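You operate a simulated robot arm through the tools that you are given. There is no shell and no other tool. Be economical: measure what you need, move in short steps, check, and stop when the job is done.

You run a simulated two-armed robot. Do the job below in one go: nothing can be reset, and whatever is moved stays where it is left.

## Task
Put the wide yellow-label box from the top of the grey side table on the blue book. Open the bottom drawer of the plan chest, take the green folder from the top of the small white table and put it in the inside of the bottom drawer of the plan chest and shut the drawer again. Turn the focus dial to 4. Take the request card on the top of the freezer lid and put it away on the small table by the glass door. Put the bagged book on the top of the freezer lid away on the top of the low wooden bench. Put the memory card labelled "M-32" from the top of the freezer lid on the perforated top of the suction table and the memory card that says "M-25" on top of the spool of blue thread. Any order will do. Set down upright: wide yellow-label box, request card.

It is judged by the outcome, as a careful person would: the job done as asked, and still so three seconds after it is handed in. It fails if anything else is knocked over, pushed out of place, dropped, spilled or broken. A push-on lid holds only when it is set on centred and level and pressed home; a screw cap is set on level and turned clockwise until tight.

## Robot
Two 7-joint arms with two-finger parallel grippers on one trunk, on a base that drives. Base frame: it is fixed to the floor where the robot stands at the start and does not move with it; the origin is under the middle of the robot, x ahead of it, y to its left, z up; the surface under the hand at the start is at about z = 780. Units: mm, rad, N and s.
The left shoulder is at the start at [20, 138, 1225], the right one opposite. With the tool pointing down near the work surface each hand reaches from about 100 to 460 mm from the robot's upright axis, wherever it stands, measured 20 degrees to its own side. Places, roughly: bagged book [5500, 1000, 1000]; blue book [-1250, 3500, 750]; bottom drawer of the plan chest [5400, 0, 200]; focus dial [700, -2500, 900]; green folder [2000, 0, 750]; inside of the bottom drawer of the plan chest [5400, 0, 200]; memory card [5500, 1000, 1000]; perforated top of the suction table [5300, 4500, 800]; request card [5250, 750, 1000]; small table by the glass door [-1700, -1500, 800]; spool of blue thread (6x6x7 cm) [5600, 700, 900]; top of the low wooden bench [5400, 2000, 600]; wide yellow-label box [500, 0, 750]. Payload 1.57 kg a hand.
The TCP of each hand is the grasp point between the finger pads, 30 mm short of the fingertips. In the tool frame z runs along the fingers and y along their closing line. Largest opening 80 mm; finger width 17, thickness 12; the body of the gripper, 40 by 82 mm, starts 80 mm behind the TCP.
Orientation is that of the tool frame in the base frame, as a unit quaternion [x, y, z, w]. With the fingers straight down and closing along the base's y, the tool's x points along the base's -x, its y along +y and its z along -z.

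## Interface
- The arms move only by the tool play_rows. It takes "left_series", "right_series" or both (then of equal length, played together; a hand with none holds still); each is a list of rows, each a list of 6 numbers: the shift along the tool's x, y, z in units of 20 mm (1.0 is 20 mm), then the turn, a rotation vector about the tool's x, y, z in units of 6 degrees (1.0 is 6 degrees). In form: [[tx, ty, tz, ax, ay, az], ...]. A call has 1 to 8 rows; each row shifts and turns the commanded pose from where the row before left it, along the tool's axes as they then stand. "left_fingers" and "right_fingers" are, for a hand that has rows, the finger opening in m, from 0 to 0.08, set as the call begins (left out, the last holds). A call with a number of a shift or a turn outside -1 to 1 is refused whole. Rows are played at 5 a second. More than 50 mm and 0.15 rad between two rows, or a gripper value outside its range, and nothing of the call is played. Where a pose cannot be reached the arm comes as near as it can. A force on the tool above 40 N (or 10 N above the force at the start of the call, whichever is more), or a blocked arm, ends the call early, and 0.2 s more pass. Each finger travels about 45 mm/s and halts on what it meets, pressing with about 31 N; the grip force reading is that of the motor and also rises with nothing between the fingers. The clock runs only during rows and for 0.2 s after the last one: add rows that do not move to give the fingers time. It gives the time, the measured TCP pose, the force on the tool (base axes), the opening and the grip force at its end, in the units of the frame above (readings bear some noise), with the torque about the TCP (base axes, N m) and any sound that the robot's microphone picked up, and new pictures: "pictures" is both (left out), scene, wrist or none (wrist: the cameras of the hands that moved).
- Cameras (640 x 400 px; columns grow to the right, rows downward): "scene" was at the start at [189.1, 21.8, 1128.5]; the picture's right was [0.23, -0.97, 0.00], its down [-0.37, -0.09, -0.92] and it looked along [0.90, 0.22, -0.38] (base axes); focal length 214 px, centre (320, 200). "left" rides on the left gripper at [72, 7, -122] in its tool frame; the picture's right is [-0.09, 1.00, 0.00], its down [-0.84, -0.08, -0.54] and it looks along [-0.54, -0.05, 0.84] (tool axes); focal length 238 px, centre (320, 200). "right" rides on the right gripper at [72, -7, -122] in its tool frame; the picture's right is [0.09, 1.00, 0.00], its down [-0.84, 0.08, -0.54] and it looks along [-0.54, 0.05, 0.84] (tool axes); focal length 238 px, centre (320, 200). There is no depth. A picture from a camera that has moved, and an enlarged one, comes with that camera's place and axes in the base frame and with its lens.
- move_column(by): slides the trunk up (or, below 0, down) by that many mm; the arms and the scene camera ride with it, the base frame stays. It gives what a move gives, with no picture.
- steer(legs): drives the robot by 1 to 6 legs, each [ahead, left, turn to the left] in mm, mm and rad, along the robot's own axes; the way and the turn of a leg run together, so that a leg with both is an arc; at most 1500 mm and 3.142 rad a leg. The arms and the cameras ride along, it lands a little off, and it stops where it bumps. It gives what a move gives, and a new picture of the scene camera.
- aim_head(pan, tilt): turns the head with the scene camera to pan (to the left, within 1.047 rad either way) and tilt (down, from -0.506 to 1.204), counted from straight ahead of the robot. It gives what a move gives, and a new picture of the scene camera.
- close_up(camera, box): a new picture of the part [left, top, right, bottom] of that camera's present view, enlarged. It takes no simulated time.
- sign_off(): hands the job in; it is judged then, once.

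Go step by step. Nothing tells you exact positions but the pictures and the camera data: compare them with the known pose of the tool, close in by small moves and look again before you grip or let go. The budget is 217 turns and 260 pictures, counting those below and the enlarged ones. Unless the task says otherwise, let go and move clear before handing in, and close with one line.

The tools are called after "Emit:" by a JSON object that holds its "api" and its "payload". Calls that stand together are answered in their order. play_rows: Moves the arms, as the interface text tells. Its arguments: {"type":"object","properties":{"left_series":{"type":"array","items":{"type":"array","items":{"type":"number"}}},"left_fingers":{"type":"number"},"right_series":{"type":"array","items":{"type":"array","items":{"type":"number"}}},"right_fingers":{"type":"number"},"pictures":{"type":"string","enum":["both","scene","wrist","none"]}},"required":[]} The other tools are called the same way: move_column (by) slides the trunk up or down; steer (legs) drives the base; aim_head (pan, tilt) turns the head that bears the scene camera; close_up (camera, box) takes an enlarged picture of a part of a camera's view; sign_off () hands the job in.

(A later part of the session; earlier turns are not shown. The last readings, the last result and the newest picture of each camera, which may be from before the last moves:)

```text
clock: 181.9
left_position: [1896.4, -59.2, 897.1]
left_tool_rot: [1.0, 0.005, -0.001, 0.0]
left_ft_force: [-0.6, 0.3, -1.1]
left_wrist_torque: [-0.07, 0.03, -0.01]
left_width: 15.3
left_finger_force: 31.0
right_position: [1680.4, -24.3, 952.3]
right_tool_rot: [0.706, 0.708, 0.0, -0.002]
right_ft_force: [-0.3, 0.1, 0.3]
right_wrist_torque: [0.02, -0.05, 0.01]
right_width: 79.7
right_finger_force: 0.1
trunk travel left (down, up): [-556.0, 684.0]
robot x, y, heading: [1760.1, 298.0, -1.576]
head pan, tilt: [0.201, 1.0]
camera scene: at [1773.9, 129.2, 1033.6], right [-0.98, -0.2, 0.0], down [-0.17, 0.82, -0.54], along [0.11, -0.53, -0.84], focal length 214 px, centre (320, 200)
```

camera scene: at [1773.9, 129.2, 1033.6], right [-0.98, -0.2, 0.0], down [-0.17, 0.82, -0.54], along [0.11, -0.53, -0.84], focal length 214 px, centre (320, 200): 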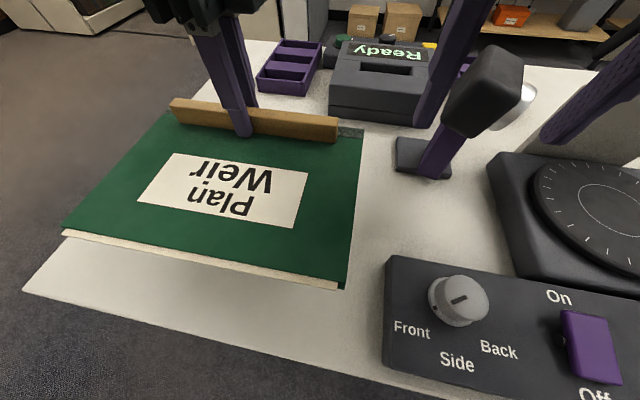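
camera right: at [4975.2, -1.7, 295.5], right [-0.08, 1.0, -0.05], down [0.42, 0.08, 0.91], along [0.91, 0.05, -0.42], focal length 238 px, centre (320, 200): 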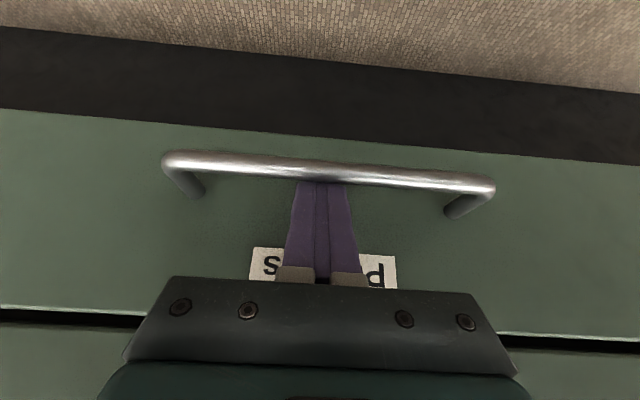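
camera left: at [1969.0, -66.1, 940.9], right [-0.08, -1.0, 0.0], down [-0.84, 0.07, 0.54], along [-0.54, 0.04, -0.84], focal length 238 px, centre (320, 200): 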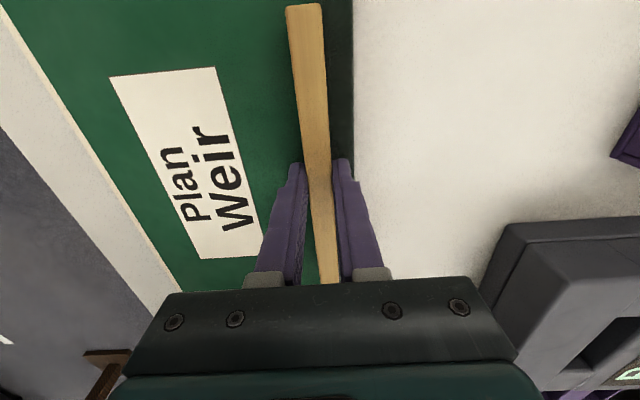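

Emit:
{"api": "move_column", "payload": {"by": 280}}

Emit:
{"api": "steer", "payload": {"legs": [[-400, 300, 0], [0, 0, 1.576]]}}

Emit:
{"api": "play_rows", "payload": {"left_series": [[0, 0, 0, 0, 0, -1], [0, 0, 0, 0, 0, -1], [0, 0, 0, 0, 0, -1], [0, 0, 0, 0, 0, -1], [0, 0, 0, 0, 0, -1], [0, 0, 0, 0, 0, -1], [0, 0, 0, 0, 0, -1], [0, 0, 0, 0, 0, -1]], "pictures": "none"}}

Emit:
{"api": "play_rows", "payload": {"left_series": [[0, 0, 0, 0, 0, -1], [0, 0, 0, 0, 0, -1], [0, 0, 0, 0, 0, -1], [0, 0, 0, 0, 0, -1], [0, 0, 0, 0, 0, -1], [0, 0, 0, 0, 0, -1], [0, 0, 0, 0, 0, -1], [0, 0, 0, 0, 0, -1]], "pictures": "none"}}

Emit:
{"api": "play_rows", "payload": {"left_series": [[0, 0, 0, 0, 0, -1], [0, 0, 0, 0, 0, -1], [0, 0, 0, 0, 0, -1], [0, 0, 0, 0, 0, -1], [0, 0, 0, 0, 0, -1], [0, 0, 0, 0, 0, -1], [0, 0, 0, 0, 0, -1], [0, 0, 0, 0, 0, -1]], "pictures": "scene"}}

```text
clock: 184.7
left_position: [1895.1, -58.8, 1177.9]
left_tool_rot: [1.0, 0.005, -0.001, 0.001]
left_ft_force: [-1.3, -0.2, -1.0]
left_wrist_torque: [-0.08, -0.01, 0.04]
left_width: 15.3
left_finger_force: 30.7
right_position: [1680.5, -24.9, 1232.3]
right_tool_rot: [0.706, 0.708, 0.0, -0.002]
right_ft_force: [0.0, 0.1, 0.0]
right_wrist_torque: [0.01, -0.01, 0.02]
right_width: 79.9
right_finger_force: 0.1
trunk travel left (down, up): [-836.0, 404.0]
robot x, y, heading: [1761.4, 293.7, -1.57]
head pan, tilt: [0.201, 1.0]
```

```text
clock: 191.4
left_position: [2421.8, 824.5, 1177.6]
left_tool_rot: [0.706, 0.708, 0.0, 0.001]
left_ft_force: [-0.5, 0.4, -1.0]
left_wrist_torque: [-0.01, -0.06, -0.02]
left_width: 15.2
left_finger_force: 30.9
right_position: [2386.1, 608.4, 1232.2]
right_tool_rot: [0.002, 1.0, -0.001, -0.002]
right_ft_force: [0.1, 0.0, -0.3]
right_wrist_torque: [-0.02, -0.01, -0.01]
right_width: 80.2
right_finger_force: 0.0
trunk travel left (down, up): [-836.0, 404.0]
robot x, y, heading: [2070.7, 687.6, -0.008]
head pan, tilt: [0.201, 1.0]
camera scene: at [2232.5, 704.6, 1313.6], right [0.19, -0.98, 0.0], down [-0.83, -0.16, -0.54], along [0.53, 0.1, -0.84], focal length 214 px, centre (320, 200)
```

scene: 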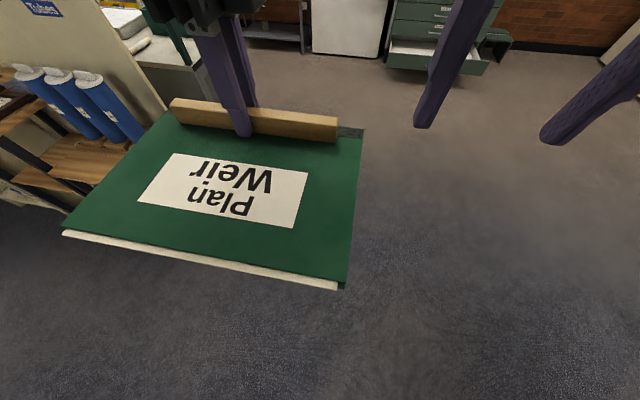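

```text
clock: 193.2
left_position: [2422.8, 825.1, 1177.5]
left_tool_rot: [0.355, 0.935, 0.0, 0.001]
left_ft_force: [-0.8, -0.1, -2.8]
left_wrist_torque: [0.11, -0.04, -0.02]
left_width: 15.4
left_finger_force: 30.7
right_position: [2385.8, 608.2, 1232.6]
right_tool_rot: [0.001, 1.0, -0.001, -0.002]
right_ft_force: [-0.6, -0.2, -0.9]
right_wrist_torque: [-0.02, -0.01, -0.02]
right_width: 80.1
right_finger_force: 0.0
trunk travel left (down, up): [-836.0, 404.0]
robot x, y, heading: [2065.6, 688.1, -0.004]
head pan, tilt: [0.201, 1.0]
```

```text
clock: 195.0
left_position: [2421.1, 824.1, 1177.1]
left_tool_rot: [-0.055, 0.998, 0.0, 0.001]
left_ft_force: [-0.1, -0.8, -2.2]
left_wrist_torque: [0.07, -0.01, -0.01]
left_width: 15.5
left_finger_force: 30.8
right_position: [2385.9, 608.0, 1232.2]
right_tool_rot: [0.002, 1.0, -0.001, -0.002]
right_ft_force: [0.0, -1.7, -0.3]
right_wrist_torque: [-0.02, 0.0, 0.01]
right_width: 80.0
right_finger_force: 0.0
trunk travel left (down, up): [-836.0, 404.0]
robot x, y, heading: [2067.0, 692.5, -0.008]
head pan, tilt: [0.201, 1.0]
```

```text
clock: 196.8
left_position: [2422.4, 825.0, 1176.7]
left_tool_rot: [-0.458, 0.889, -0.002, 0.001]
left_ft_force: [-0.2, -0.2, -1.2]
left_wrist_torque: [0.05, 0.1, -0.04]
left_width: 15.4
left_finger_force: 31.2
right_position: [2385.6, 609.1, 1232.4]
right_tool_rot: [0.002, 1.0, -0.001, -0.001]
right_ft_force: [-0.2, -0.1, 0.2]
right_wrist_torque: [0.01, -0.02, 0.0]
right_width: 80.2
right_finger_force: 0.1
trunk travel left (down, up): [-836.0, 404.0]
robot x, y, heading: [2063.7, 693.0, -0.007]
head pan, tilt: [0.201, 1.0]
camera scene: at [2232.5, 704.6, 1313.6], right [0.19, -0.98, 0.0], down [-0.83, -0.16, -0.54], along [0.53, 0.1, -0.84], focal length 214 px, centre (320, 200)
```

scene: 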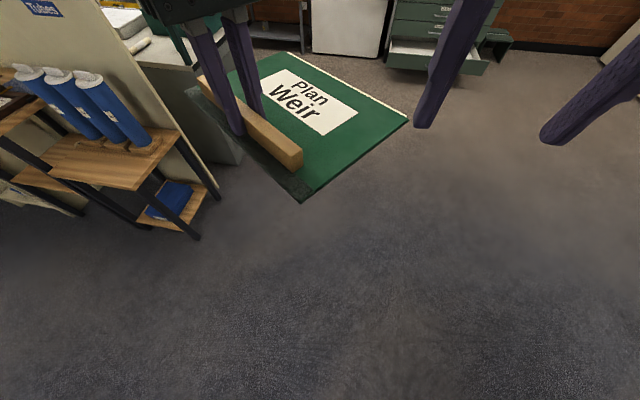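

Emit:
{"api": "play_rows", "payload": {"left_series": [[0, 0, 0, 0, 0, -1], [0, 0, 0, 0, 0, -1], [0, 0, 0, 0, 0, -1], [0, 0, 0, 0, 0, -1], [0, 0, 0, 0, 0, -1], [0, 0, 0, 0, 0, -0.9]], "pictures": "none"}}

Emit:
{"api": "steer", "payload": {"legs": [[1200, -400, 0.007], [1090, -400, 0]]}}

Emit:
{"api": "aim_head", "payload": {"pan": 0.0, "tilt": 0.85}}

```text
clock: 198.2
left_position: [2422.0, 824.7, 1177.1]
left_tool_rot: [-0.706, 0.709, -0.001, -0.001]
left_ft_force: [-0.4, -0.2, -2.1]
left_wrist_torque: [0.0, 0.08, -0.02]
left_width: 15.6
left_finger_force: 31.2
right_position: [2385.6, 609.8, 1232.5]
right_tool_rot: [0.002, 1.0, 0.0, -0.001]
right_ft_force: [0.1, -0.2, -0.6]
right_wrist_torque: [-0.02, -0.02, -0.03]
right_width: 80.1
right_finger_force: 0.0
trunk travel left (down, up): [-836.0, 404.0]
robot x, y, heading: [2063.7, 690.0, -0.007]
head pan, tilt: [0.201, 1.0]
```

```text
clock: 210.2
left_position: [4720.7, -2.1, 1177.4]
left_tool_rot: [-0.705, 0.709, -0.001, -0.001]
left_ft_force: [0.1, 0.0, -2.1]
left_wrist_torque: [-0.01, 0.08, -0.02]
left_width: 15.2
left_finger_force: 30.6
right_position: [4684.8, -216.3, 1232.6]
right_tool_rot: [0.002, 1.0, -0.001, -0.001]
right_ft_force: [0.0, -0.1, -0.3]
right_wrist_torque: [-0.01, 0.03, 0.02]
right_width: 80.1
right_finger_force: 0.2
trunk travel left (down, up): [-836.0, 404.0]
robot x, y, heading: [4361.1, -134.4, -0.007]
head pan, tilt: [0.201, 1.0]
camera scene: at [4532.0, -120.9, 1313.6], right [0.19, -0.98, 0.0], down [-0.83, -0.16, -0.54], along [0.53, 0.1, -0.84], focal length 214 px, centre (320, 200)
```

scene: 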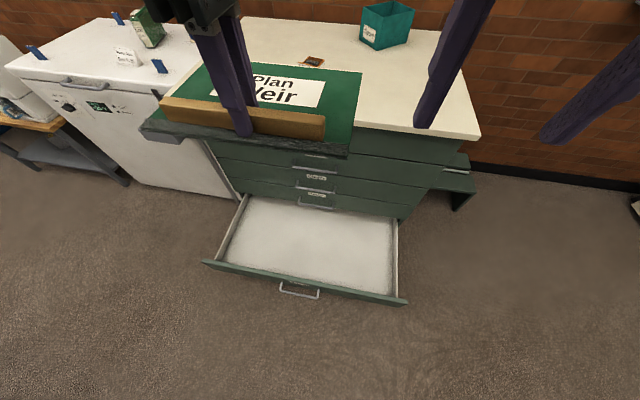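

```text
clock: 210.9
left_position: [4721.9, -0.5, 1177.2]
left_tool_rot: [-0.705, 0.709, -0.001, 0.0]
left_ft_force: [-0.4, 0.1, -3.0]
left_wrist_torque: [-0.02, 0.1, 0.03]
left_width: 15.5
left_finger_force: 30.5
right_position: [4685.9, -216.9, 1232.6]
right_tool_rot: [0.001, 1.0, -0.001, -0.002]
right_ft_force: [0.0, -1.0, 0.2]
right_wrist_torque: [-0.03, 0.02, -0.03]
right_width: 79.9
right_finger_force: 0.0
trunk travel left (down, up): [-836.0, 404.0]
robot x, y, heading: [4365.5, -134.1, -0.006]
head pan, tilt: [0.0, 0.85]
camera scene: at [4541.8, -134.9, 1324.7], right [-0.01, -1.0, 0.0], down [-0.75, 0.01, -0.66], along [0.66, -0.01, -0.75], focal length 214 px, centre (320, 200)
```

scene: 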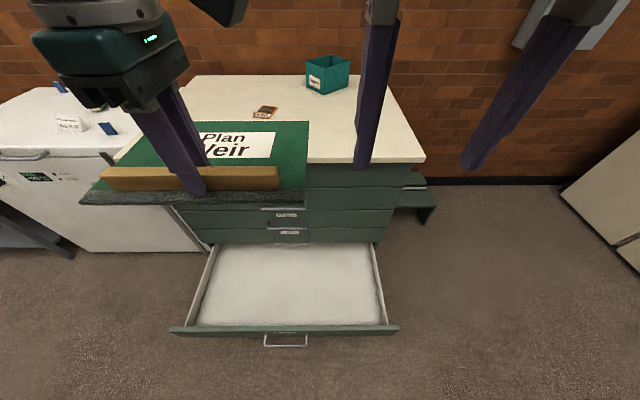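

Emit:
{"api": "steer", "payload": {"legs": [[60, 0, 0]]}}

Emit:
{"api": "play_rows", "payload": {"left_series": [[0, -1, 0, 0, 0, 0], [0, -1, 0, 0, 0, 0]], "pictures": "none"}}

Emit:
{"api": "move_column", "payload": {"by": -400}}

Emit:
{"api": "move_column", "payload": {"by": -330}}

Emit:
{"api": "aim_head", "payload": {"pan": 0.3, "tilt": 1.0}}

```text
clock: 211.9
left_position: [4781.5, -0.9, 1177.8]
left_tool_rot: [-0.705, 0.709, 0.0, 0.0]
left_ft_force: [0.5, -0.7, -1.8]
left_wrist_torque: [-0.02, 0.08, 0.02]
left_width: 15.6
left_finger_force: 31.1
right_position: [4745.8, -216.0, 1232.8]
right_tool_rot: [0.002, 1.0, 0.0, -0.002]
right_ft_force: [0.8, -0.6, 1.6]
right_wrist_torque: [-0.04, -0.03, 0.02]
right_width: 80.0
right_finger_force: 0.2
trunk travel left (down, up): [-836.0, 404.0]
robot x, y, heading: [4425.3, -136.4, -0.007]
head pan, tilt: [0.0, 0.85]
camera scene: at [4601.5, -135.3, 1324.7], right [-0.01, -1.0, 0.0], down [-0.75, 0.01, -0.66], along [0.66, -0.01, -0.75], focal length 214 px, centre (320, 200)
```

scene: 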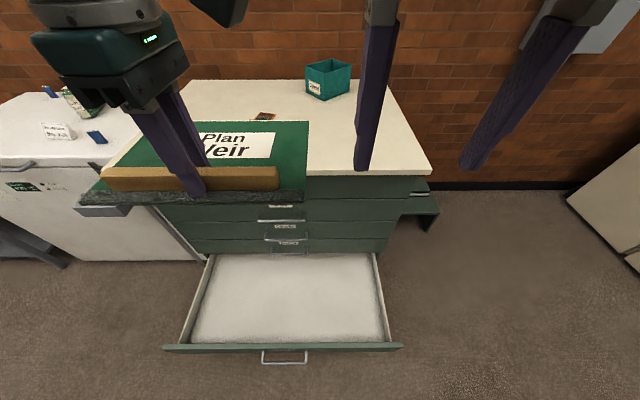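

```text
clock: 212.5
left_position: [4820.6, -1.4, 1177.1]
left_tool_rot: [-0.706, 0.708, 0.0, 0.001]
left_ft_force: [0.0, 0.3, -0.8]
left_wrist_torque: [-0.01, 0.07, -0.03]
left_width: 15.5
left_finger_force: 31.1
right_position: [4745.0, -216.4, 1231.5]
right_tool_rot: [0.001, 1.0, -0.001, -0.002]
right_ft_force: [0.2, 0.1, 0.0]
right_wrist_torque: [-0.01, 0.0, -0.01]
right_width: 79.8
right_finger_force: 0.1
trunk travel left (down, up): [-836.0, 404.0]
robot x, y, heading: [4424.9, -133.4, -0.01]
head pan, tilt: [0.0, 0.85]
```

```text
clock: 216.3
left_position: [4820.0, -1.6, 777.0]
left_tool_rot: [-0.705, 0.709, 0.0, 0.0]
left_ft_force: [0.4, 0.0, -2.1]
left_wrist_torque: [-0.03, 0.1, 0.04]
left_width: 15.4
left_finger_force: 30.2
right_position: [4745.0, -216.0, 831.8]
right_tool_rot: [0.0, 1.0, -0.001, -0.001]
right_ft_force: [-0.4, -0.2, 0.0]
right_wrist_torque: [0.0, 0.0, 0.02]
right_width: 80.1
right_finger_force: 0.0
trunk travel left (down, up): [-436.0, 804.0]
robot x, y, heading: [4422.0, -133.8, -0.01]
head pan, tilt: [0.0, 0.85]
```

```text
clock: 219.6
left_position: [4820.5, -1.5, 446.7]
left_tool_rot: [-0.705, 0.709, -0.002, -0.001]
left_ft_force: [0.6, 0.8, -1.5]
left_wrist_torque: [0.02, 0.06, 0.05]
left_width: 15.3
left_finger_force: 31.0
right_position: [4745.4, -217.0, 501.7]
right_tool_rot: [0.001, 1.0, -0.001, -0.002]
right_ft_force: [-0.6, -0.3, -0.9]
right_wrist_torque: [0.02, 0.02, 0.0]
right_width: 80.0
right_finger_force: 0.0
trunk travel left (down, up): [-106.0, 1134.0]
robot x, y, heading: [4423.7, -134.0, -0.004]
head pan, tilt: [0.0, 0.85]
```

```text
clock: 220.4
left_position: [4820.9, -1.2, 446.5]
left_tool_rot: [-0.706, 0.709, -0.001, -0.001]
left_ft_force: [-0.4, -0.8, -2.5]
left_wrist_torque: [0.0, 0.09, 0.0]
left_width: 15.3
left_finger_force: 31.2
right_position: [4744.8, -217.1, 503.3]
right_tool_rot: [0.001, 1.0, -0.002, -0.002]
right_ft_force: [-0.2, 0.8, 0.6]
right_wrist_torque: [-0.01, 0.01, 0.01]
right_width: 79.9
right_finger_force: 0.0
trunk travel left (down, up): [-106.0, 1134.0]
robot x, y, heading: [4422.7, -132.4, -0.008]
head pan, tilt: [0.3, 1.0]
camera scene: at [4590.0, -114.7, 583.6], right [0.29, -0.96, 0.0], down [-0.81, -0.24, -0.54], along [0.52, 0.16, -0.84], focal length 214 px, centre (320, 200)
```

scene: 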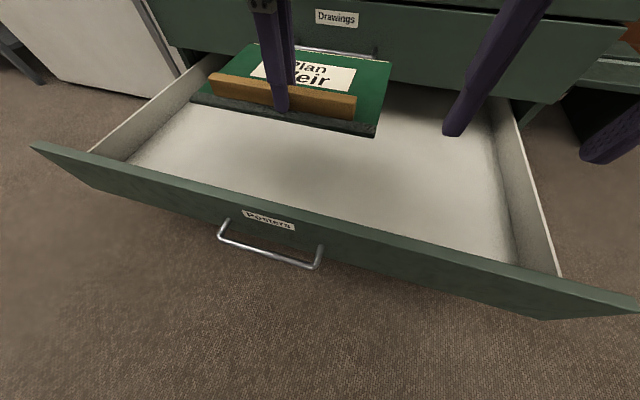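

Emit:
{"api": "move_column", "payload": {"by": -100}}

Emit:
{"api": "play_rows", "payload": {"left_series": [[0, 0, 1, 0, 0, 0], [0, 0, 1, 0, 0, 0], [0, 0, 1, 0, 0, 0], [0, 0, 1, 0, 0, 0], [0, 0, 1, 0, 0, 0]], "pictures": "scene"}}

```text
clock: 221.7
left_position: [4820.2, -1.2, 347.7]
left_tool_rot: [-0.705, 0.709, 0.0, 0.0]
left_ft_force: [-0.2, -0.3, -2.3]
left_wrist_torque: [0.04, 0.09, -0.01]
left_width: 15.4
left_finger_force: 30.9
right_position: [4744.7, -217.9, 402.6]
right_tool_rot: [0.001, 1.0, 0.0, -0.002]
right_ft_force: [-0.2, 0.6, -0.3]
right_wrist_torque: [-0.03, -0.02, -0.06]
right_width: 79.8
right_finger_force: 0.1
trunk travel left (down, up): [-6.0, 1234.0]
robot x, y, heading: [4422.8, -136.0, -0.008]
head pan, tilt: [0.3, 1.0]
```

```text
clock: 222.9
left_position: [4818.0, -2.5, 246.2]
left_tool_rot: [-0.706, 0.709, 0.0, -0.001]
left_ft_force: [0.3, -0.3, -2.3]
left_wrist_torque: [-0.01, 0.11, 0.02]
left_width: 15.3
left_finger_force: 30.3
right_position: [4744.9, -217.4, 401.9]
right_tool_rot: [0.001, 1.0, 0.0, -0.002]
right_ft_force: [0.0, -0.4, 0.1]
right_wrist_torque: [-0.02, 0.01, -0.02]
right_width: 79.9
right_finger_force: 0.1
trunk travel left (down, up): [-6.0, 1234.0]
robot x, y, heading: [4425.3, -132.4, -0.005]
head pan, tilt: [0.3, 1.0]
camera scene: at [4589.6, -114.9, 483.6], right [0.29, -0.96, 0.0], down [-0.81, -0.24, -0.54], along [0.52, 0.16, -0.84], focal length 214 px, centre (320, 200)
```

scene: 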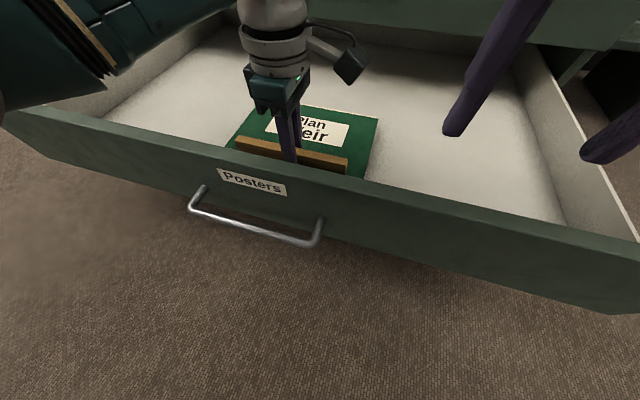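

Emit:
{"api": "play_rows", "payload": {"left_series": [[0, 0, 0.5, 0, 0, 0], [0, 0, 0.5, 0, 0, 0], [0, 0, 0.4, 0, 0, 0], [0, 0, 0.3, 0, 0, 0]], "pictures": "none"}}

```text
clock: 223.8
left_position: [4826.7, -1.3, 223.9]
left_tool_rot: [-0.705, 0.709, -0.006, 0.002]
left_ft_force: [0.2, 2.5, 13.1]
left_wrist_torque: [0.15, 0.46, 0.02]
left_width: 15.4
left_finger_force: 30.7
right_position: [4746.4, -215.4, 401.9]
right_tool_rot: [0.001, 1.0, 0.0, -0.001]
right_ft_force: [-0.9, 0.2, 0.0]
right_wrist_torque: [-0.02, -0.06, 0.02]
right_width: 79.9
right_finger_force: 0.0
trunk travel left (down, up): [-6.0, 1234.0]
robot x, y, heading: [4421.5, -130.3, -0.006]
head pan, tilt: [0.3, 1.0]
stopped in row 4 (left hand): the force on the tool passed its limit at 48 N (the readings are from after the stop); the commanded pose is now the measured one
```

Contact with the drawer floor at TCP z≈224. I'll release and lift.

Emit:
{"api": "play_rows", "payload": {"left_series": [[0, 0, -0.1, 0, 0, 0], [0, 0, 0, 0, 0, 0], [0, 0, 0, 0, 0, 0], [0, 0, -0.5, 0, 0, 0], [0, 0, -1, 0, 0, 0], [0, 0, -1, 0, 0, 0], [0, 0, -1, 0, 0, 0], [0, 0, -1, 0, 0, 0]], "left_fingers": 0.06, "pictures": "none"}}

Emit:
{"api": "move_column", "payload": {"by": 200}}

Emit:
{"api": "steer", "payload": {"legs": [[-100, 0, 0]]}}

```text
clock: 225.6
left_position: [4822.2, -4.1, 314.8]
left_tool_rot: [-0.705, 0.709, -0.006, 0.001]
left_ft_force: [-0.1, 0.6, -0.3]
left_wrist_torque: [0.01, -0.01, -0.01]
left_width: 59.9
left_finger_force: 0.1
right_position: [4745.4, -217.0, 402.9]
right_tool_rot: [0.001, 1.0, 0.0, -0.002]
right_ft_force: [-0.5, -0.2, -0.4]
right_wrist_torque: [-0.03, 0.01, 0.02]
right_width: 80.1
right_finger_force: 0.1
trunk travel left (down, up): [-6.0, 1234.0]
robot x, y, heading: [4424.2, -132.6, -0.007]
head pan, tilt: [0.3, 1.0]
```

```text
clock: 227.8
left_position: [4823.2, -3.6, 513.5]
left_tool_rot: [-0.705, 0.709, -0.006, 0.0]
left_ft_force: [0.3, -0.3, 0.2]
left_wrist_torque: [0.02, 0.03, 0.0]
left_width: 60.4
left_finger_force: 0.1
right_position: [4745.0, -217.5, 602.5]
right_tool_rot: [0.001, 1.0, -0.001, -0.001]
right_ft_force: [-0.6, 0.4, 0.5]
right_wrist_torque: [0.02, 0.07, 0.01]
right_width: 79.9
right_finger_force: 0.0
trunk travel left (down, up): [-206.0, 1034.0]
robot x, y, heading: [4422.9, -134.6, -0.004]
head pan, tilt: [0.3, 1.0]
```

```text
clock: 228.9
left_position: [4726.2, -1.5, 513.8]
left_tool_rot: [-0.705, 0.709, -0.006, 0.0]
left_ft_force: [0.2, 0.0, 0.9]
left_wrist_torque: [0.01, 0.0, -0.02]
left_width: 60.2
left_finger_force: 0.1
right_position: [4649.3, -215.8, 602.5]
right_tool_rot: [0.0, 1.0, -0.001, -0.001]
right_ft_force: [-0.4, -0.3, 0.4]
right_wrist_torque: [0.03, -0.01, 0.01]
right_width: 80.0
right_finger_force: 0.0
trunk travel left (down, up): [-206.0, 1034.0]
robot x, y, heading: [4326.7, -134.0, -0.003]
head pan, tilt: [0.3, 1.0]
camera scene: at [4493.2, -113.6, 683.7], right [0.29, -0.96, 0.0], down [-0.81, -0.24, -0.54], along [0.52, 0.16, -0.84], focal length 214 px, centre (320, 200)
```

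scene: 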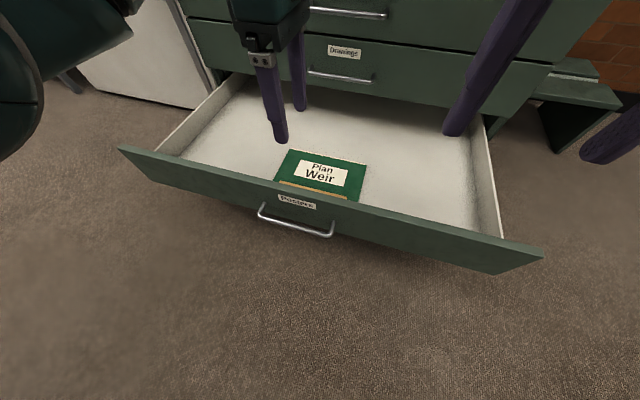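

Folder lies flat in the drawer. Now I'll set the right hand as a tilted pusher beside the handle, draw the left hand back, and then push the drawer shut by driving.

Emit:
{"api": "play_rows", "payload": {"right_series": [[0, 0, 0, 0, -0.9, 0], [0, 0, 0, 0, -0.9, 0], [0, 0, 0, 0, -0.9, 0], [0, 0, 0, 0, -0.9, 0], [0, 0, 0, 0, -0.9, 0], [0, 0, 0, 0, -0.9, 0], [0, 0, 0, 0, 0, 0], [0, 0, 0, 0, 0, 0]], "left_series": [[0, 1, -0.7, 0, 0, 0], [0, 1, -0.7, 0, 0, 0], [0, 1, -0.7, 0, 0, 0], [0, 1, -0.7, 0, 0, 0], [0, 1, -0.7, 0, 0, 0], [0, 1, -0.7, 0, 0, 0], [0, 0, -0.7, 0, 0, 0], [0, 0, -0.7, 0, 0, 0]], "right_fingers": 0.0, "pictures": "none"}}

Emit:
{"api": "steer", "payload": {"legs": [[-60, 104, 0]]}}

Emit:
{"api": "move_column", "payload": {"by": -185}}

```text
clock: 230.7
left_position: [4605.6, -0.4, 625.5]
left_tool_rot: [-0.706, 0.708, -0.005, 0.001]
left_ft_force: [0.1, 0.0, 0.1]
left_wrist_torque: [0.04, -0.02, 0.04]
left_width: 60.0
left_finger_force: 0.1
right_position: [4648.9, -215.8, 601.7]
right_tool_rot: [0.001, 0.96, -0.001, 0.278]
right_ft_force: [-0.4, -0.1, 0.7]
right_wrist_torque: [0.02, 0.01, 0.03]
right_width: 0.1
right_finger_force: 21.4
trunk travel left (down, up): [-206.0, 1034.0]
robot x, y, heading: [4326.9, -132.1, -0.006]
head pan, tilt: [0.3, 1.0]
```

```text
clock: 231.9
left_position: [4546.0, 103.6, 624.9]
left_tool_rot: [-0.705, 0.71, -0.006, 0.001]
left_ft_force: [1.3, -0.6, -0.5]
left_wrist_torque: [0.01, 0.03, -0.01]
left_width: 59.9
left_finger_force: 0.0
right_position: [4588.8, -111.5, 602.6]
right_tool_rot: [0.001, 0.961, -0.002, 0.278]
right_ft_force: [0.2, -0.9, 0.6]
right_wrist_torque: [-0.02, 0.0, -0.02]
right_width: 0.0
right_finger_force: 21.2
trunk travel left (down, up): [-206.0, 1034.0]
robot x, y, heading: [4268.9, -29.3, -0.008]
head pan, tilt: [0.3, 1.0]
camera scene: at [4434.1, -8.7, 683.7], right [0.29, -0.96, 0.0], down [-0.81, -0.24, -0.54], along [0.52, 0.16, -0.84], focal length 214 px, centre (320, 200)
```

scene: 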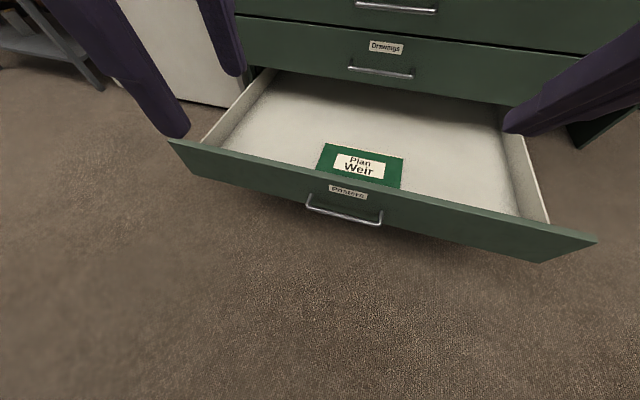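

```text
clock: 234.0
left_position: [4547.1, 105.2, 438.9]
left_tool_rot: [-0.705, 0.709, -0.006, 0.001]
left_ft_force: [-0.8, 0.5, -0.6]
left_wrist_torque: [-0.02, -0.03, 0.03]
left_width: 59.9
left_finger_force: 0.2
right_position: [4588.7, -110.8, 417.2]
right_tool_rot: [0.001, 0.961, -0.002, 0.277]
right_ft_force: [0.1, -0.3, 0.2]
right_wrist_torque: [-0.01, 0.01, 0.01]
right_width: 0.0
right_finger_force: 21.1
trunk travel left (down, up): [-21.0, 1219.0]
robot x, y, heading: [4267.9, -28.0, -0.006]
head pan, tilt: [0.3, 1.0]
```

Emit:
{"api": "play_rows", "payload": {"right_series": [[0.13, -0.1, 1, 0, 0, 0], [0.13, -0.1, 1, 0, 0, 0], [0.13, 0, 1, 0, 0, 0], [0.13, 0, 1, 0, 0, 0], [0.13, 0, 1, 0, 0, 0], [0.13, 0, 1, 0, 0, 0], [0.13, 0, 1, 0, 0, 0], [0.13, 0, 1, 0, 0, 0]], "pictures": "none"}}

Emit:
{"api": "steer", "payload": {"legs": [[100, 0, 0], [325, 0, 0]]}}

```text
clock: 235.8
left_position: [4547.2, 104.7, 439.1]
left_tool_rot: [-0.704, 0.71, -0.006, 0.0]
left_ft_force: [0.4, -0.4, -1.0]
left_wrist_torque: [0.0, 0.02, 0.01]
left_width: 60.1
left_finger_force: 0.1
right_position: [4655.6, -114.6, 270.0]
right_tool_rot: [0.001, 0.96, -0.002, 0.278]
right_ft_force: [0.1, -0.2, 0.1]
right_wrist_torque: [-0.01, -0.01, -0.02]
right_width: 0.0
right_finger_force: 20.9
trunk travel left (down, up): [-21.0, 1219.0]
robot x, y, heading: [4270.0, -27.4, -0.009]
head pan, tilt: [0.3, 1.0]
```

```text
clock: 238.7
left_position: [4968.3, 99.2, 439.7]
left_tool_rot: [-0.703, 0.711, -0.005, 0.0]
left_ft_force: [0.4, 0.1, -0.1]
left_wrist_torque: [-0.05, 0.01, 0.0]
left_width: 59.7
left_finger_force: 0.0
right_position: [5077.1, -120.5, 271.9]
right_tool_rot: [0.003, 0.961, -0.002, 0.277]
right_ft_force: [-0.3, 0.3, -1.1]
right_wrist_torque: [0.0, 0.0, 0.0]
right_width: 0.0
right_finger_force: 21.3
trunk travel left (down, up): [-21.0, 1219.0]
robot x, y, heading: [4691.9, -31.1, -0.019]
head pan, tilt: [0.3, 1.0]
camera scene: at [4855.8, -12.4, 498.4], right [0.28, -0.96, 0.0], down [-0.81, -0.24, -0.54], along [0.52, 0.15, -0.84], focal length 214 px, centre (320, 200)
```

scene: 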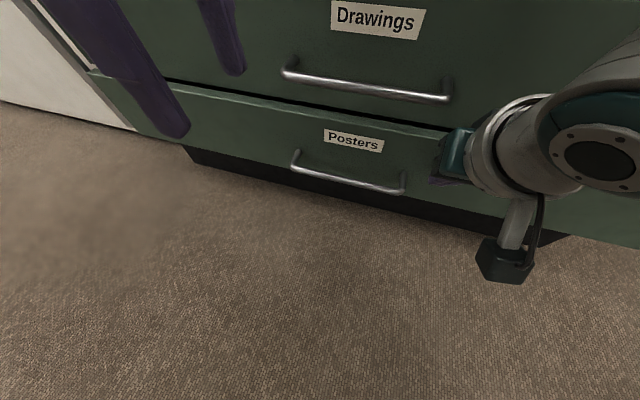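

Emit:
{"api": "steer", "payload": {"legs": [[15, 0, 0], [12, 0, 0], [12, 0, 0]]}}

Emit:
{"api": "close_up", "payload": {"camera": "scene", "box": [80, 40, 480, 250]}}

```text
clock: 240.2
left_position: [4998.8, 99.0, 437.2]
left_tool_rot: [-0.704, 0.71, -0.004, -0.002]
left_ft_force: [0.4, 0.2, 1.1]
left_wrist_torque: [0.04, -0.03, -0.01]
left_width: 60.3
left_finger_force: 0.1
right_position: [5105.5, -121.4, 267.0]
right_tool_rot: [0.002, 0.962, -0.003, 0.272]
right_ft_force: [-23.7, 0.8, 2.2]
right_wrist_torque: [0.25, 0.42, -0.02]
right_width: 0.0
right_finger_force: 20.8
trunk travel left (down, up): [-21.0, 1219.0]
robot x, y, heading: [4729.0, -29.5, -0.011]
head pan, tilt: [0.3, 1.0]
camera scene: at [4886.0, -12.7, 497.3], right [0.29, -0.96, 0.0], down [-0.81, -0.24, -0.53], along [0.51, 0.15, -0.85], focal length 214 px, centre (320, 200)
```

scene: 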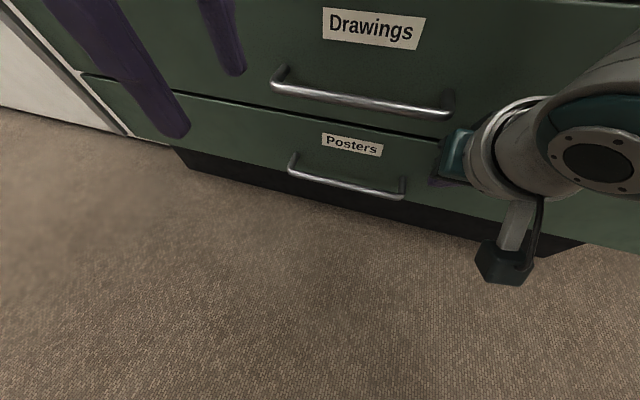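

```text
1.60 times, centred on (280, 145) of scene
camera zoom: at [4886.0, -12.7, 497.3], right [0.29, -0.96, 0.0], down [-0.81, -0.24, -0.53], along [0.51, 0.15, -0.85], focal length 343 px, centre (384, 288)
```

zoom: 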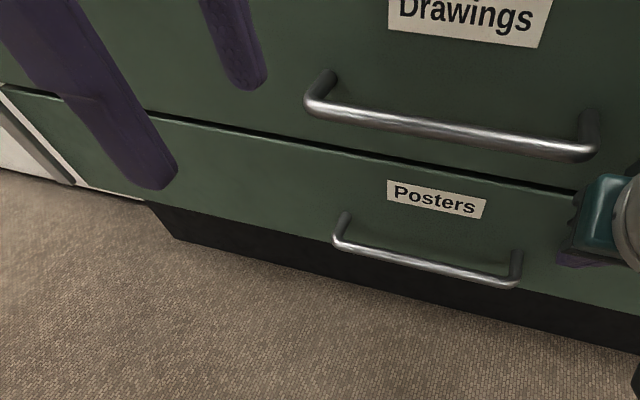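

Drawer is shut. I'll back away, raise the trunk, level the hands and look over the freezer lid.

Emit:
{"api": "steer", "payload": {"legs": [[-350, 0, 0], [0, 800, 0]]}}

Emit:
{"api": "move_column", "payload": {"by": 400}}

Emit:
{"api": "move_column", "payload": {"by": 400}}

Emit:
{"api": "play_rows", "payload": {"right_series": [[0, 0, 0, 0, 0.9, 0], [0, 0, 0, 0, 0.9, 0], [0, 0, 0, 0, 0.9, 0], [0, 0, 0, 0, 0.9, 0], [0, 0, 0, 0, 0.9, 0], [0, 0, 0, 0, 0.9, 0], [0, 0, -1, 0, 0, 0], [0, 0, -1, 0, 0, 0]], "left_series": [[0, 0, 0, 0, 0, 1], [0, 0, 0, 0, 0, 1], [0, 0, 0, 0, 0, 1], [0, 0, 0, 0, 0, 1], [0, 0, 0, 0, 0, 1], [0, 0, 0, 0, 0, 1], [0, 0, 0, 0, 0, 1], [0, 0, 0, 0, 0, 1]], "pictures": "none", "right_fingers": 0.08, "left_fingers": 0.08}}

Emit:
{"api": "play_rows", "payload": {"left_series": [[0, 0, 0, 0, 0, 1], [0, 0, 0, 0, 0, 1], [0, 0, 0, 0, 0, 1], [0, 0, 0, 0, 0, 1], [0, 0, 0, 0, 0, 1], [0, 0, 0, 0, 0, 1], [0, 0, 0, 0, 0, 1]], "pictures": "none"}}

Emit:
{"api": "aim_head", "payload": {"pan": 0.0, "tilt": 0.5}}

```text
clock: 246.4
left_position: [4662.5, 911.0, 438.8]
left_tool_rot: [-0.702, 0.712, -0.005, 0.0]
left_ft_force: [0.4, -0.3, 0.2]
left_wrist_torque: [0.01, 0.0, -0.01]
left_width: 60.2
left_finger_force: 0.1
right_position: [4768.5, 689.6, 269.3]
right_tool_rot: [0.004, 0.961, -0.004, 0.276]
right_ft_force: [-0.3, -0.6, -0.9]
right_wrist_torque: [0.03, 0.02, -0.02]
right_width: 0.0
right_finger_force: 21.4
trunk travel left (down, up): [-21.0, 1219.0]
robot x, y, heading: [4383.0, 784.1, -0.013]
head pan, tilt: [0.3, 1.0]
camera scene: at [4549.6, 798.9, 498.6], right [0.28, -0.96, 0.0], down [-0.81, -0.24, -0.54], along [0.52, 0.15, -0.84], focal length 214 px, centre (320, 200)
```

scene: 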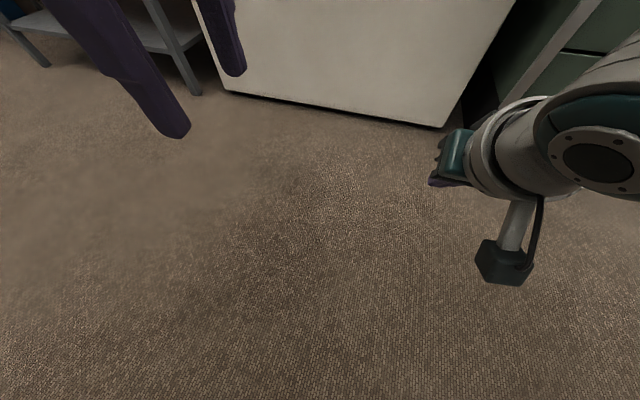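

```text
clock: 250.2
left_position: [4663.0, 911.4, 839.5]
left_tool_rot: [-0.702, 0.712, -0.006, 0.001]
left_ft_force: [-0.7, -0.1, 0.0]
left_wrist_torque: [0.0, -0.04, 0.01]
left_width: 59.9
left_finger_force: 0.1
right_position: [4769.9, 691.0, 668.8]
right_tool_rot: [0.004, 0.961, -0.003, 0.276]
right_ft_force: [-0.1, -0.4, -0.3]
right_wrist_torque: [-0.01, 0.0, 0.03]
right_width: 0.0
right_finger_force: 21.4
trunk travel left (down, up): [-421.0, 819.0]
robot x, y, heading: [4386.3, 782.9, -0.016]
head pan, tilt: [0.3, 1.0]
```

```text
clock: 254.1
left_position: [4662.9, 911.8, 1238.8]
left_tool_rot: [-0.702, 0.712, -0.006, 0.0]
left_ft_force: [0.9, 0.8, -0.7]
left_wrist_torque: [-0.01, 0.01, 0.01]
left_width: 59.7
left_finger_force: 0.1
right_position: [4770.1, 690.5, 1068.9]
right_tool_rot: [0.004, 0.961, -0.002, 0.277]
right_ft_force: [-0.1, -0.4, 0.0]
right_wrist_torque: [0.06, 0.03, -0.02]
right_width: 0.0
right_finger_force: 21.4
trunk travel left (down, up): [-821.0, 419.0]
robot x, y, heading: [4384.6, 779.6, -0.014]
head pan, tilt: [0.3, 1.0]
```

```text
clock: 255.8
left_position: [4662.4, 911.0, 1239.3]
left_tool_rot: [-0.351, 0.936, -0.005, 0.003]
left_ft_force: [-0.2, 0.4, -0.4]
left_wrist_torque: [0.01, 0.0, -0.02]
left_width: 80.0
left_finger_force: 0.1
right_position: [4769.6, 691.1, 1110.1]
right_tool_rot: [0.005, 1.0, -0.002, -0.004]
right_ft_force: [0.0, 1.2, -0.5]
right_wrist_torque: [-0.02, -0.01, -0.02]
right_width: 80.0
right_finger_force: 0.2
trunk travel left (down, up): [-821.0, 419.0]
robot x, y, heading: [4384.1, 781.3, -0.017]
head pan, tilt: [0.3, 1.0]
```

```text
clock: 257.4
left_position: [4663.9, 910.7, 1239.5]
left_tool_rot: [0.009, 1.0, -0.004, 0.004]
left_ft_force: [0.3, -0.4, 0.0]
left_wrist_torque: [-0.01, -0.03, -0.01]
left_width: 80.2
left_finger_force: 0.1
right_position: [4770.0, 691.0, 1109.1]
right_tool_rot: [0.005, 1.0, -0.002, -0.004]
right_ft_force: [-0.7, -0.8, 0.4]
right_wrist_torque: [0.02, -0.01, -0.03]
right_width: 80.0
right_finger_force: 0.1
trunk travel left (down, up): [-821.0, 419.0]
robot x, y, heading: [4382.8, 777.9, -0.015]
head pan, tilt: [0.3, 1.0]
```

```text
clock: 258.4
left_position: [4662.8, 910.6, 1238.1]
left_tool_rot: [0.006, 1.0, -0.004, 0.004]
left_ft_force: [0.0, -0.3, -0.3]
left_wrist_torque: [-0.02, -0.01, -0.03]
left_width: 79.9
left_finger_force: 0.0
right_position: [4770.6, 691.6, 1109.6]
right_tool_rot: [0.005, 1.0, -0.002, -0.003]
right_ft_force: [0.5, -0.3, -0.6]
right_wrist_torque: [0.01, -0.02, 0.01]
right_width: 80.0
right_finger_force: 0.1
trunk travel left (down, up): [-821.0, 419.0]
robot x, y, heading: [4384.2, 783.2, -0.01]
head pan, tilt: [0.0, 0.499]
camera scene: at [4573.7, 778.8, 1339.6], right [-0.01, -1.0, 0.0], down [-0.48, 0.01, -0.88], along [0.88, -0.01, -0.48], focal length 214 px, centre (320, 200)
```

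scene: 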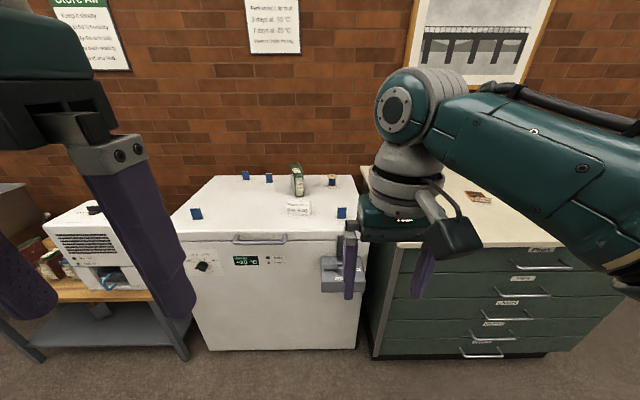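

Emit:
{"api": "close_up", "payload": {"camera": "scene", "box": [170, 150, 370, 260]}}

Emit:
{"api": "close_up", "payload": {"camera": "scene", "box": [225, 160, 355, 225]}}

```text
3.20 times, centred on (270, 205) of scene
camera zoom: at [4573.7, 778.8, 1339.6], right [-0.01, -1.0, 0.0], down [-0.48, 0.01, -0.88], along [0.88, -0.01, -0.48], focal length 686 px, centre (480, 184)
```

zoom: 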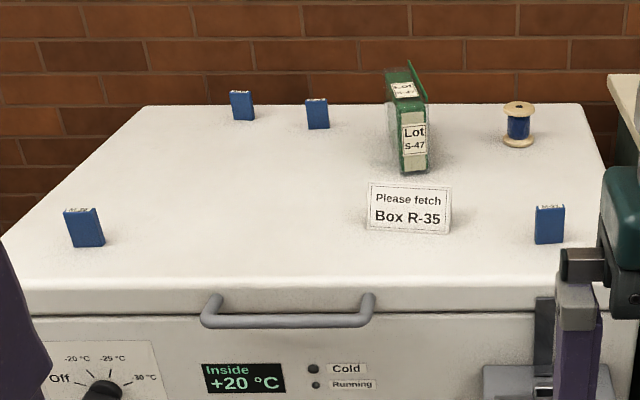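

```text
4.92 times, centred on (290, 192) of scene
camera zoom: at [4573.7, 778.8, 1339.6], right [-0.01, -1.0, 0.0], down [-0.48, 0.01, -0.88], along [0.88, -0.01, -0.48], focal length 1056 px, centre (468, 237)
```

zoom: 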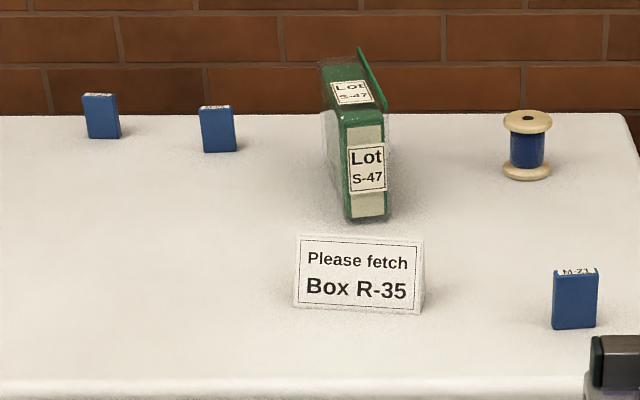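

Emit:
{"api": "move_column", "payload": {"by": 150}}

Emit:
{"api": "steer", "payload": {"legs": [[370, 0, 0.012]]}}

Emit:
{"api": "aim_head", "payload": {"pan": 0.0, "tilt": 0.75}}

```text
clock: 260.1
left_position: [4663.7, 911.6, 1389.7]
left_tool_rot: [0.007, 1.0, -0.005, 0.004]
left_ft_force: [-0.2, 1.0, -0.5]
left_wrist_torque: [0.03, 0.03, -0.02]
left_width: 79.8
left_finger_force: 0.1
right_position: [4769.8, 691.1, 1260.0]
right_tool_rot: [0.006, 1.0, -0.002, -0.004]
right_ft_force: [-0.3, -0.4, 0.2]
right_wrist_torque: [-0.01, 0.0, 0.0]
right_width: 80.3
right_finger_force: 0.1
trunk travel left (down, up): [-971.0, 269.0]
robot x, y, heading: [4383.7, 783.5, -0.014]
head pan, tilt: [0.0, 0.499]
```

```text
clock: 262.5
left_position: [5033.1, 910.1, 1388.9]
left_tool_rot: [0.001, 1.0, -0.004, 0.004]
left_ft_force: [0.0, 0.6, 0.4]
left_wrist_torque: [0.0, -0.01, 0.02]
left_width: 79.8
left_finger_force: 0.1
right_position: [5140.7, 692.4, 1259.5]
right_tool_rot: [-0.001, 1.0, -0.002, -0.004]
right_ft_force: [-1.0, -0.3, 0.1]
right_wrist_torque: [0.05, 0.01, 0.01]
right_width: 80.2
right_finger_force: 0.0
trunk travel left (down, up): [-971.0, 269.0]
robot x, y, heading: [4756.2, 782.9, -0.009]
head pan, tilt: [0.0, 0.499]
camera scene: at [4945.3, 777.6, 1489.7], right [0.0, -1.0, 0.0], down [-0.48, 0.0, -0.88], along [0.88, 0.0, -0.48], focal length 214 px, centre (320, 200)
```

scene: 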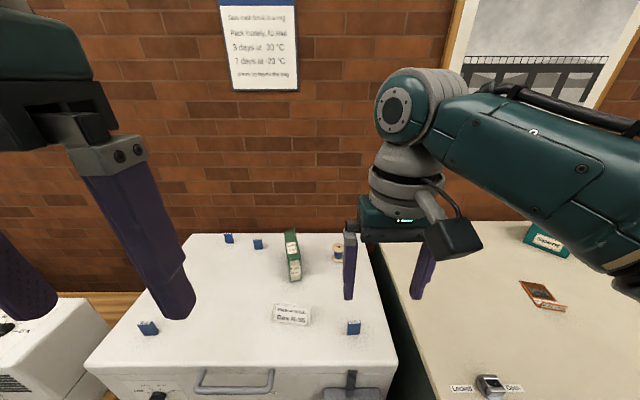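

```text
clock: 263.3
left_position: [5032.7, 912.3, 1389.1]
left_tool_rot: [0.001, 1.0, -0.003, 0.005]
left_ft_force: [-0.3, -0.3, -0.2]
left_wrist_torque: [0.02, 0.01, 0.0]
left_width: 80.1
left_finger_force: 0.0
right_position: [5142.1, 692.2, 1258.7]
right_tool_rot: [-0.001, 1.0, -0.002, -0.003]
right_ft_force: [0.7, 0.0, -1.0]
right_wrist_torque: [0.0, 0.04, -0.03]
right_width: 79.7
right_finger_force: 0.1
trunk travel left (down, up): [-971.0, 269.0]
robot x, y, heading: [4754.1, 779.5, -0.007]
head pan, tilt: [0.0, 0.75]
camera scene: at [4937.2, 777.6, 1467.8], right [0.0, -1.0, 0.0], down [-0.68, 0.0, -0.73], along [0.73, 0.0, -0.68], focal length 214 px, centre (320, 200)
```

scene: 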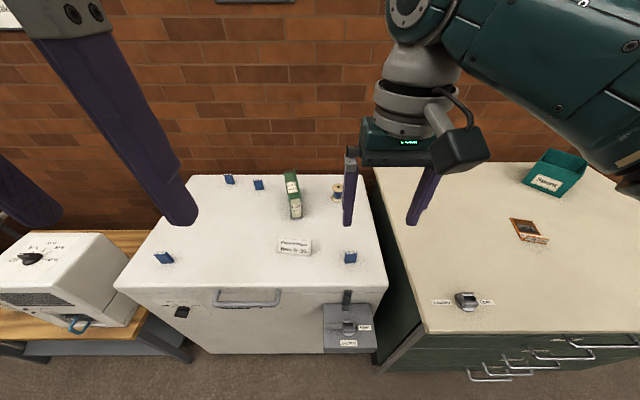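

Emit:
{"api": "close_up", "payload": {"camera": "scene", "box": [140, 168, 280, 270]}}

Emit:
{"api": "close_up", "payload": {"camera": "scene", "box": [215, 165, 275, 205]}}

Emit:
{"api": "close_up", "payload": {"camera": "scene", "box": [265, 160, 375, 275]}}

```text
3.92 times, centred on (210, 219) of scene
camera zoom: at [4937.2, 777.6, 1467.8], right [0.0, -1.0, 0.0], down [-0.68, 0.0, -0.73], along [0.73, 0.0, -0.68], focal length 841 px, centre (751, 126)
```

zoom: 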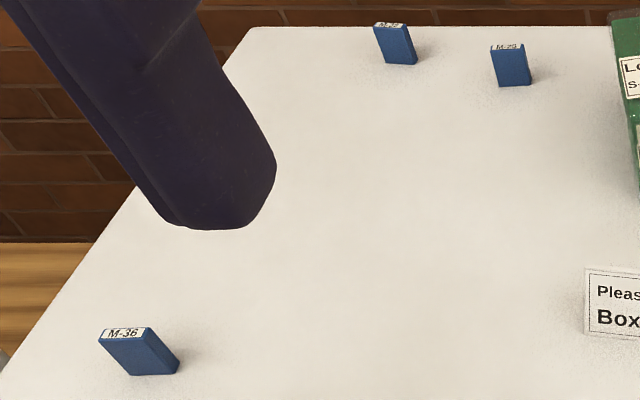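

```text
10.00 times, centred on (245, 185) of scene
camera zoom: at [4937.2, 777.6, 1467.8], right [0.0, -1.0, 0.0], down [-0.68, 0.0, -0.73], along [0.73, 0.0, -0.68], focal length 2145 px, centre (1070, 350)
```

zoom: 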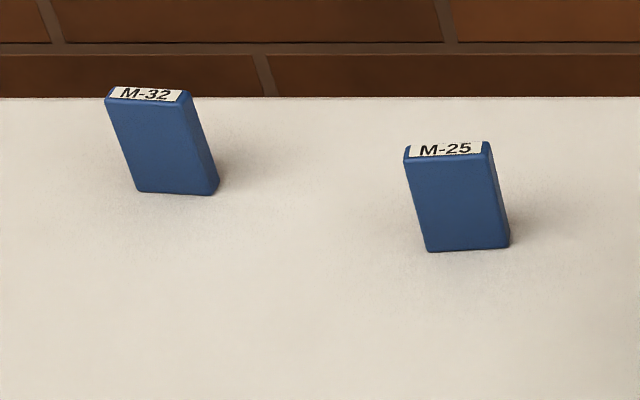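

```text
3.48 times, centred on (320, 218) of scene
camera zoom: at [4937.2, 777.6, 1467.8], right [0.0, -1.0, 0.0], down [-0.68, 0.0, -0.73], along [0.73, 0.0, -0.68], focal length 746 px, centre (320, 139)
```

zoom: 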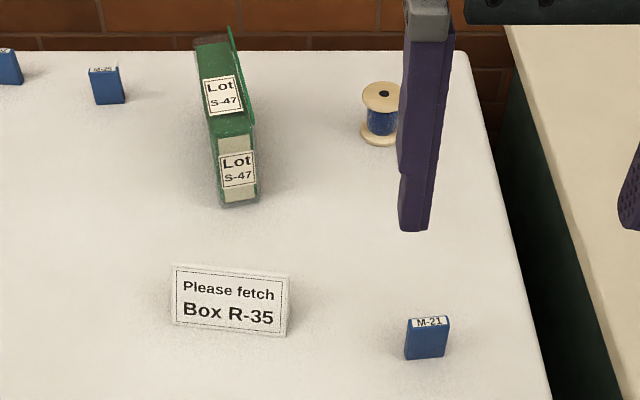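

M-32 is the far-left blue card at about [5697, 1184], M-25 at [5657, 1043], spool at [5592, 705], lid z≈859, freezer front x≈5226. I'll drive close up to the freezer in short legs.

Emit:
{"api": "steer", "payload": {"legs": [[150, 0, 0], [80, 0, 0], [60, 0, 0], [40, 0, 0]]}}

```text
clock: 266.4
left_position: [5359.9, 907.2, 1388.6]
left_tool_rot: [0.002, 1.0, -0.004, 0.005]
left_ft_force: [0.1, -0.4, 0.2]
left_wrist_torque: [-0.01, 0.0, -0.03]
left_width: 80.0
left_finger_force: 0.0
right_position: [5469.1, 689.1, 1259.2]
right_tool_rot: [0.001, 1.0, -0.002, -0.004]
right_ft_force: [0.0, -0.7, -0.4]
right_wrist_torque: [0.02, -0.03, -0.01]
right_width: 80.1
right_finger_force: 0.0
trunk travel left (down, up): [-971.0, 269.0]
robot x, y, heading: [5082.0, 779.4, -0.003]
head pan, tilt: [0.0, 0.75]
camera scene: at [5264.8, 775.0, 1467.8], right [-0.01, -1.0, 0.0], down [-0.68, 0.0, -0.73], along [0.73, 0.0, -0.68], focal length 214 px, centre (320, 200)
```

scene: 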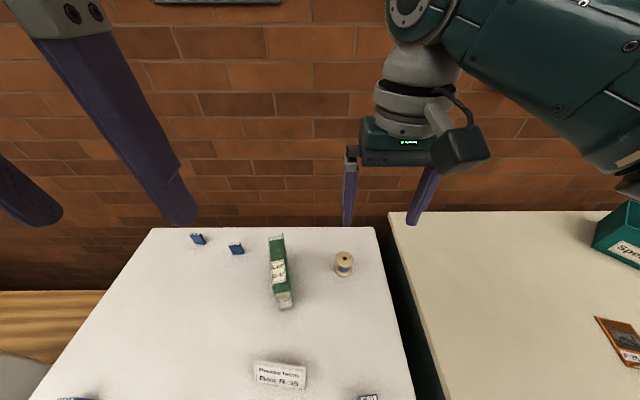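

Emit:
{"api": "steer", "payload": {"legs": [[30, 0, 0], [30, 0, 0], [30, 0, 0]]}}

```text
clock: 268.1
left_position: [5450.7, 906.9, 1388.5]
left_tool_rot: [0.002, 1.0, -0.004, 0.005]
left_ft_force: [0.7, 0.5, 0.6]
left_wrist_torque: [-0.02, -0.01, 0.01]
left_width: 79.7
left_finger_force: 0.0
right_position: [5558.7, 690.2, 1258.9]
right_tool_rot: [0.001, 1.0, -0.002, -0.004]
right_ft_force: [0.9, 0.0, -0.8]
right_wrist_torque: [-0.01, 0.0, -0.02]
right_width: 80.1
right_finger_force: 0.2
trunk travel left (down, up): [-971.0, 269.0]
robot x, y, heading: [5171.5, 779.6, -0.007]
head pan, tilt: [0.0, 0.75]
camera scene: at [5354.1, 774.3, 1467.8], right [-0.01, -1.0, 0.0], down [-0.68, 0.0, -0.73], along [0.73, -0.01, -0.68], focal length 214 px, centre (320, 200)
```

scene: 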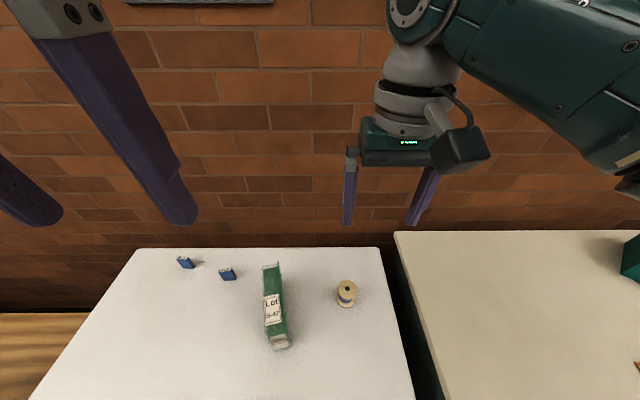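

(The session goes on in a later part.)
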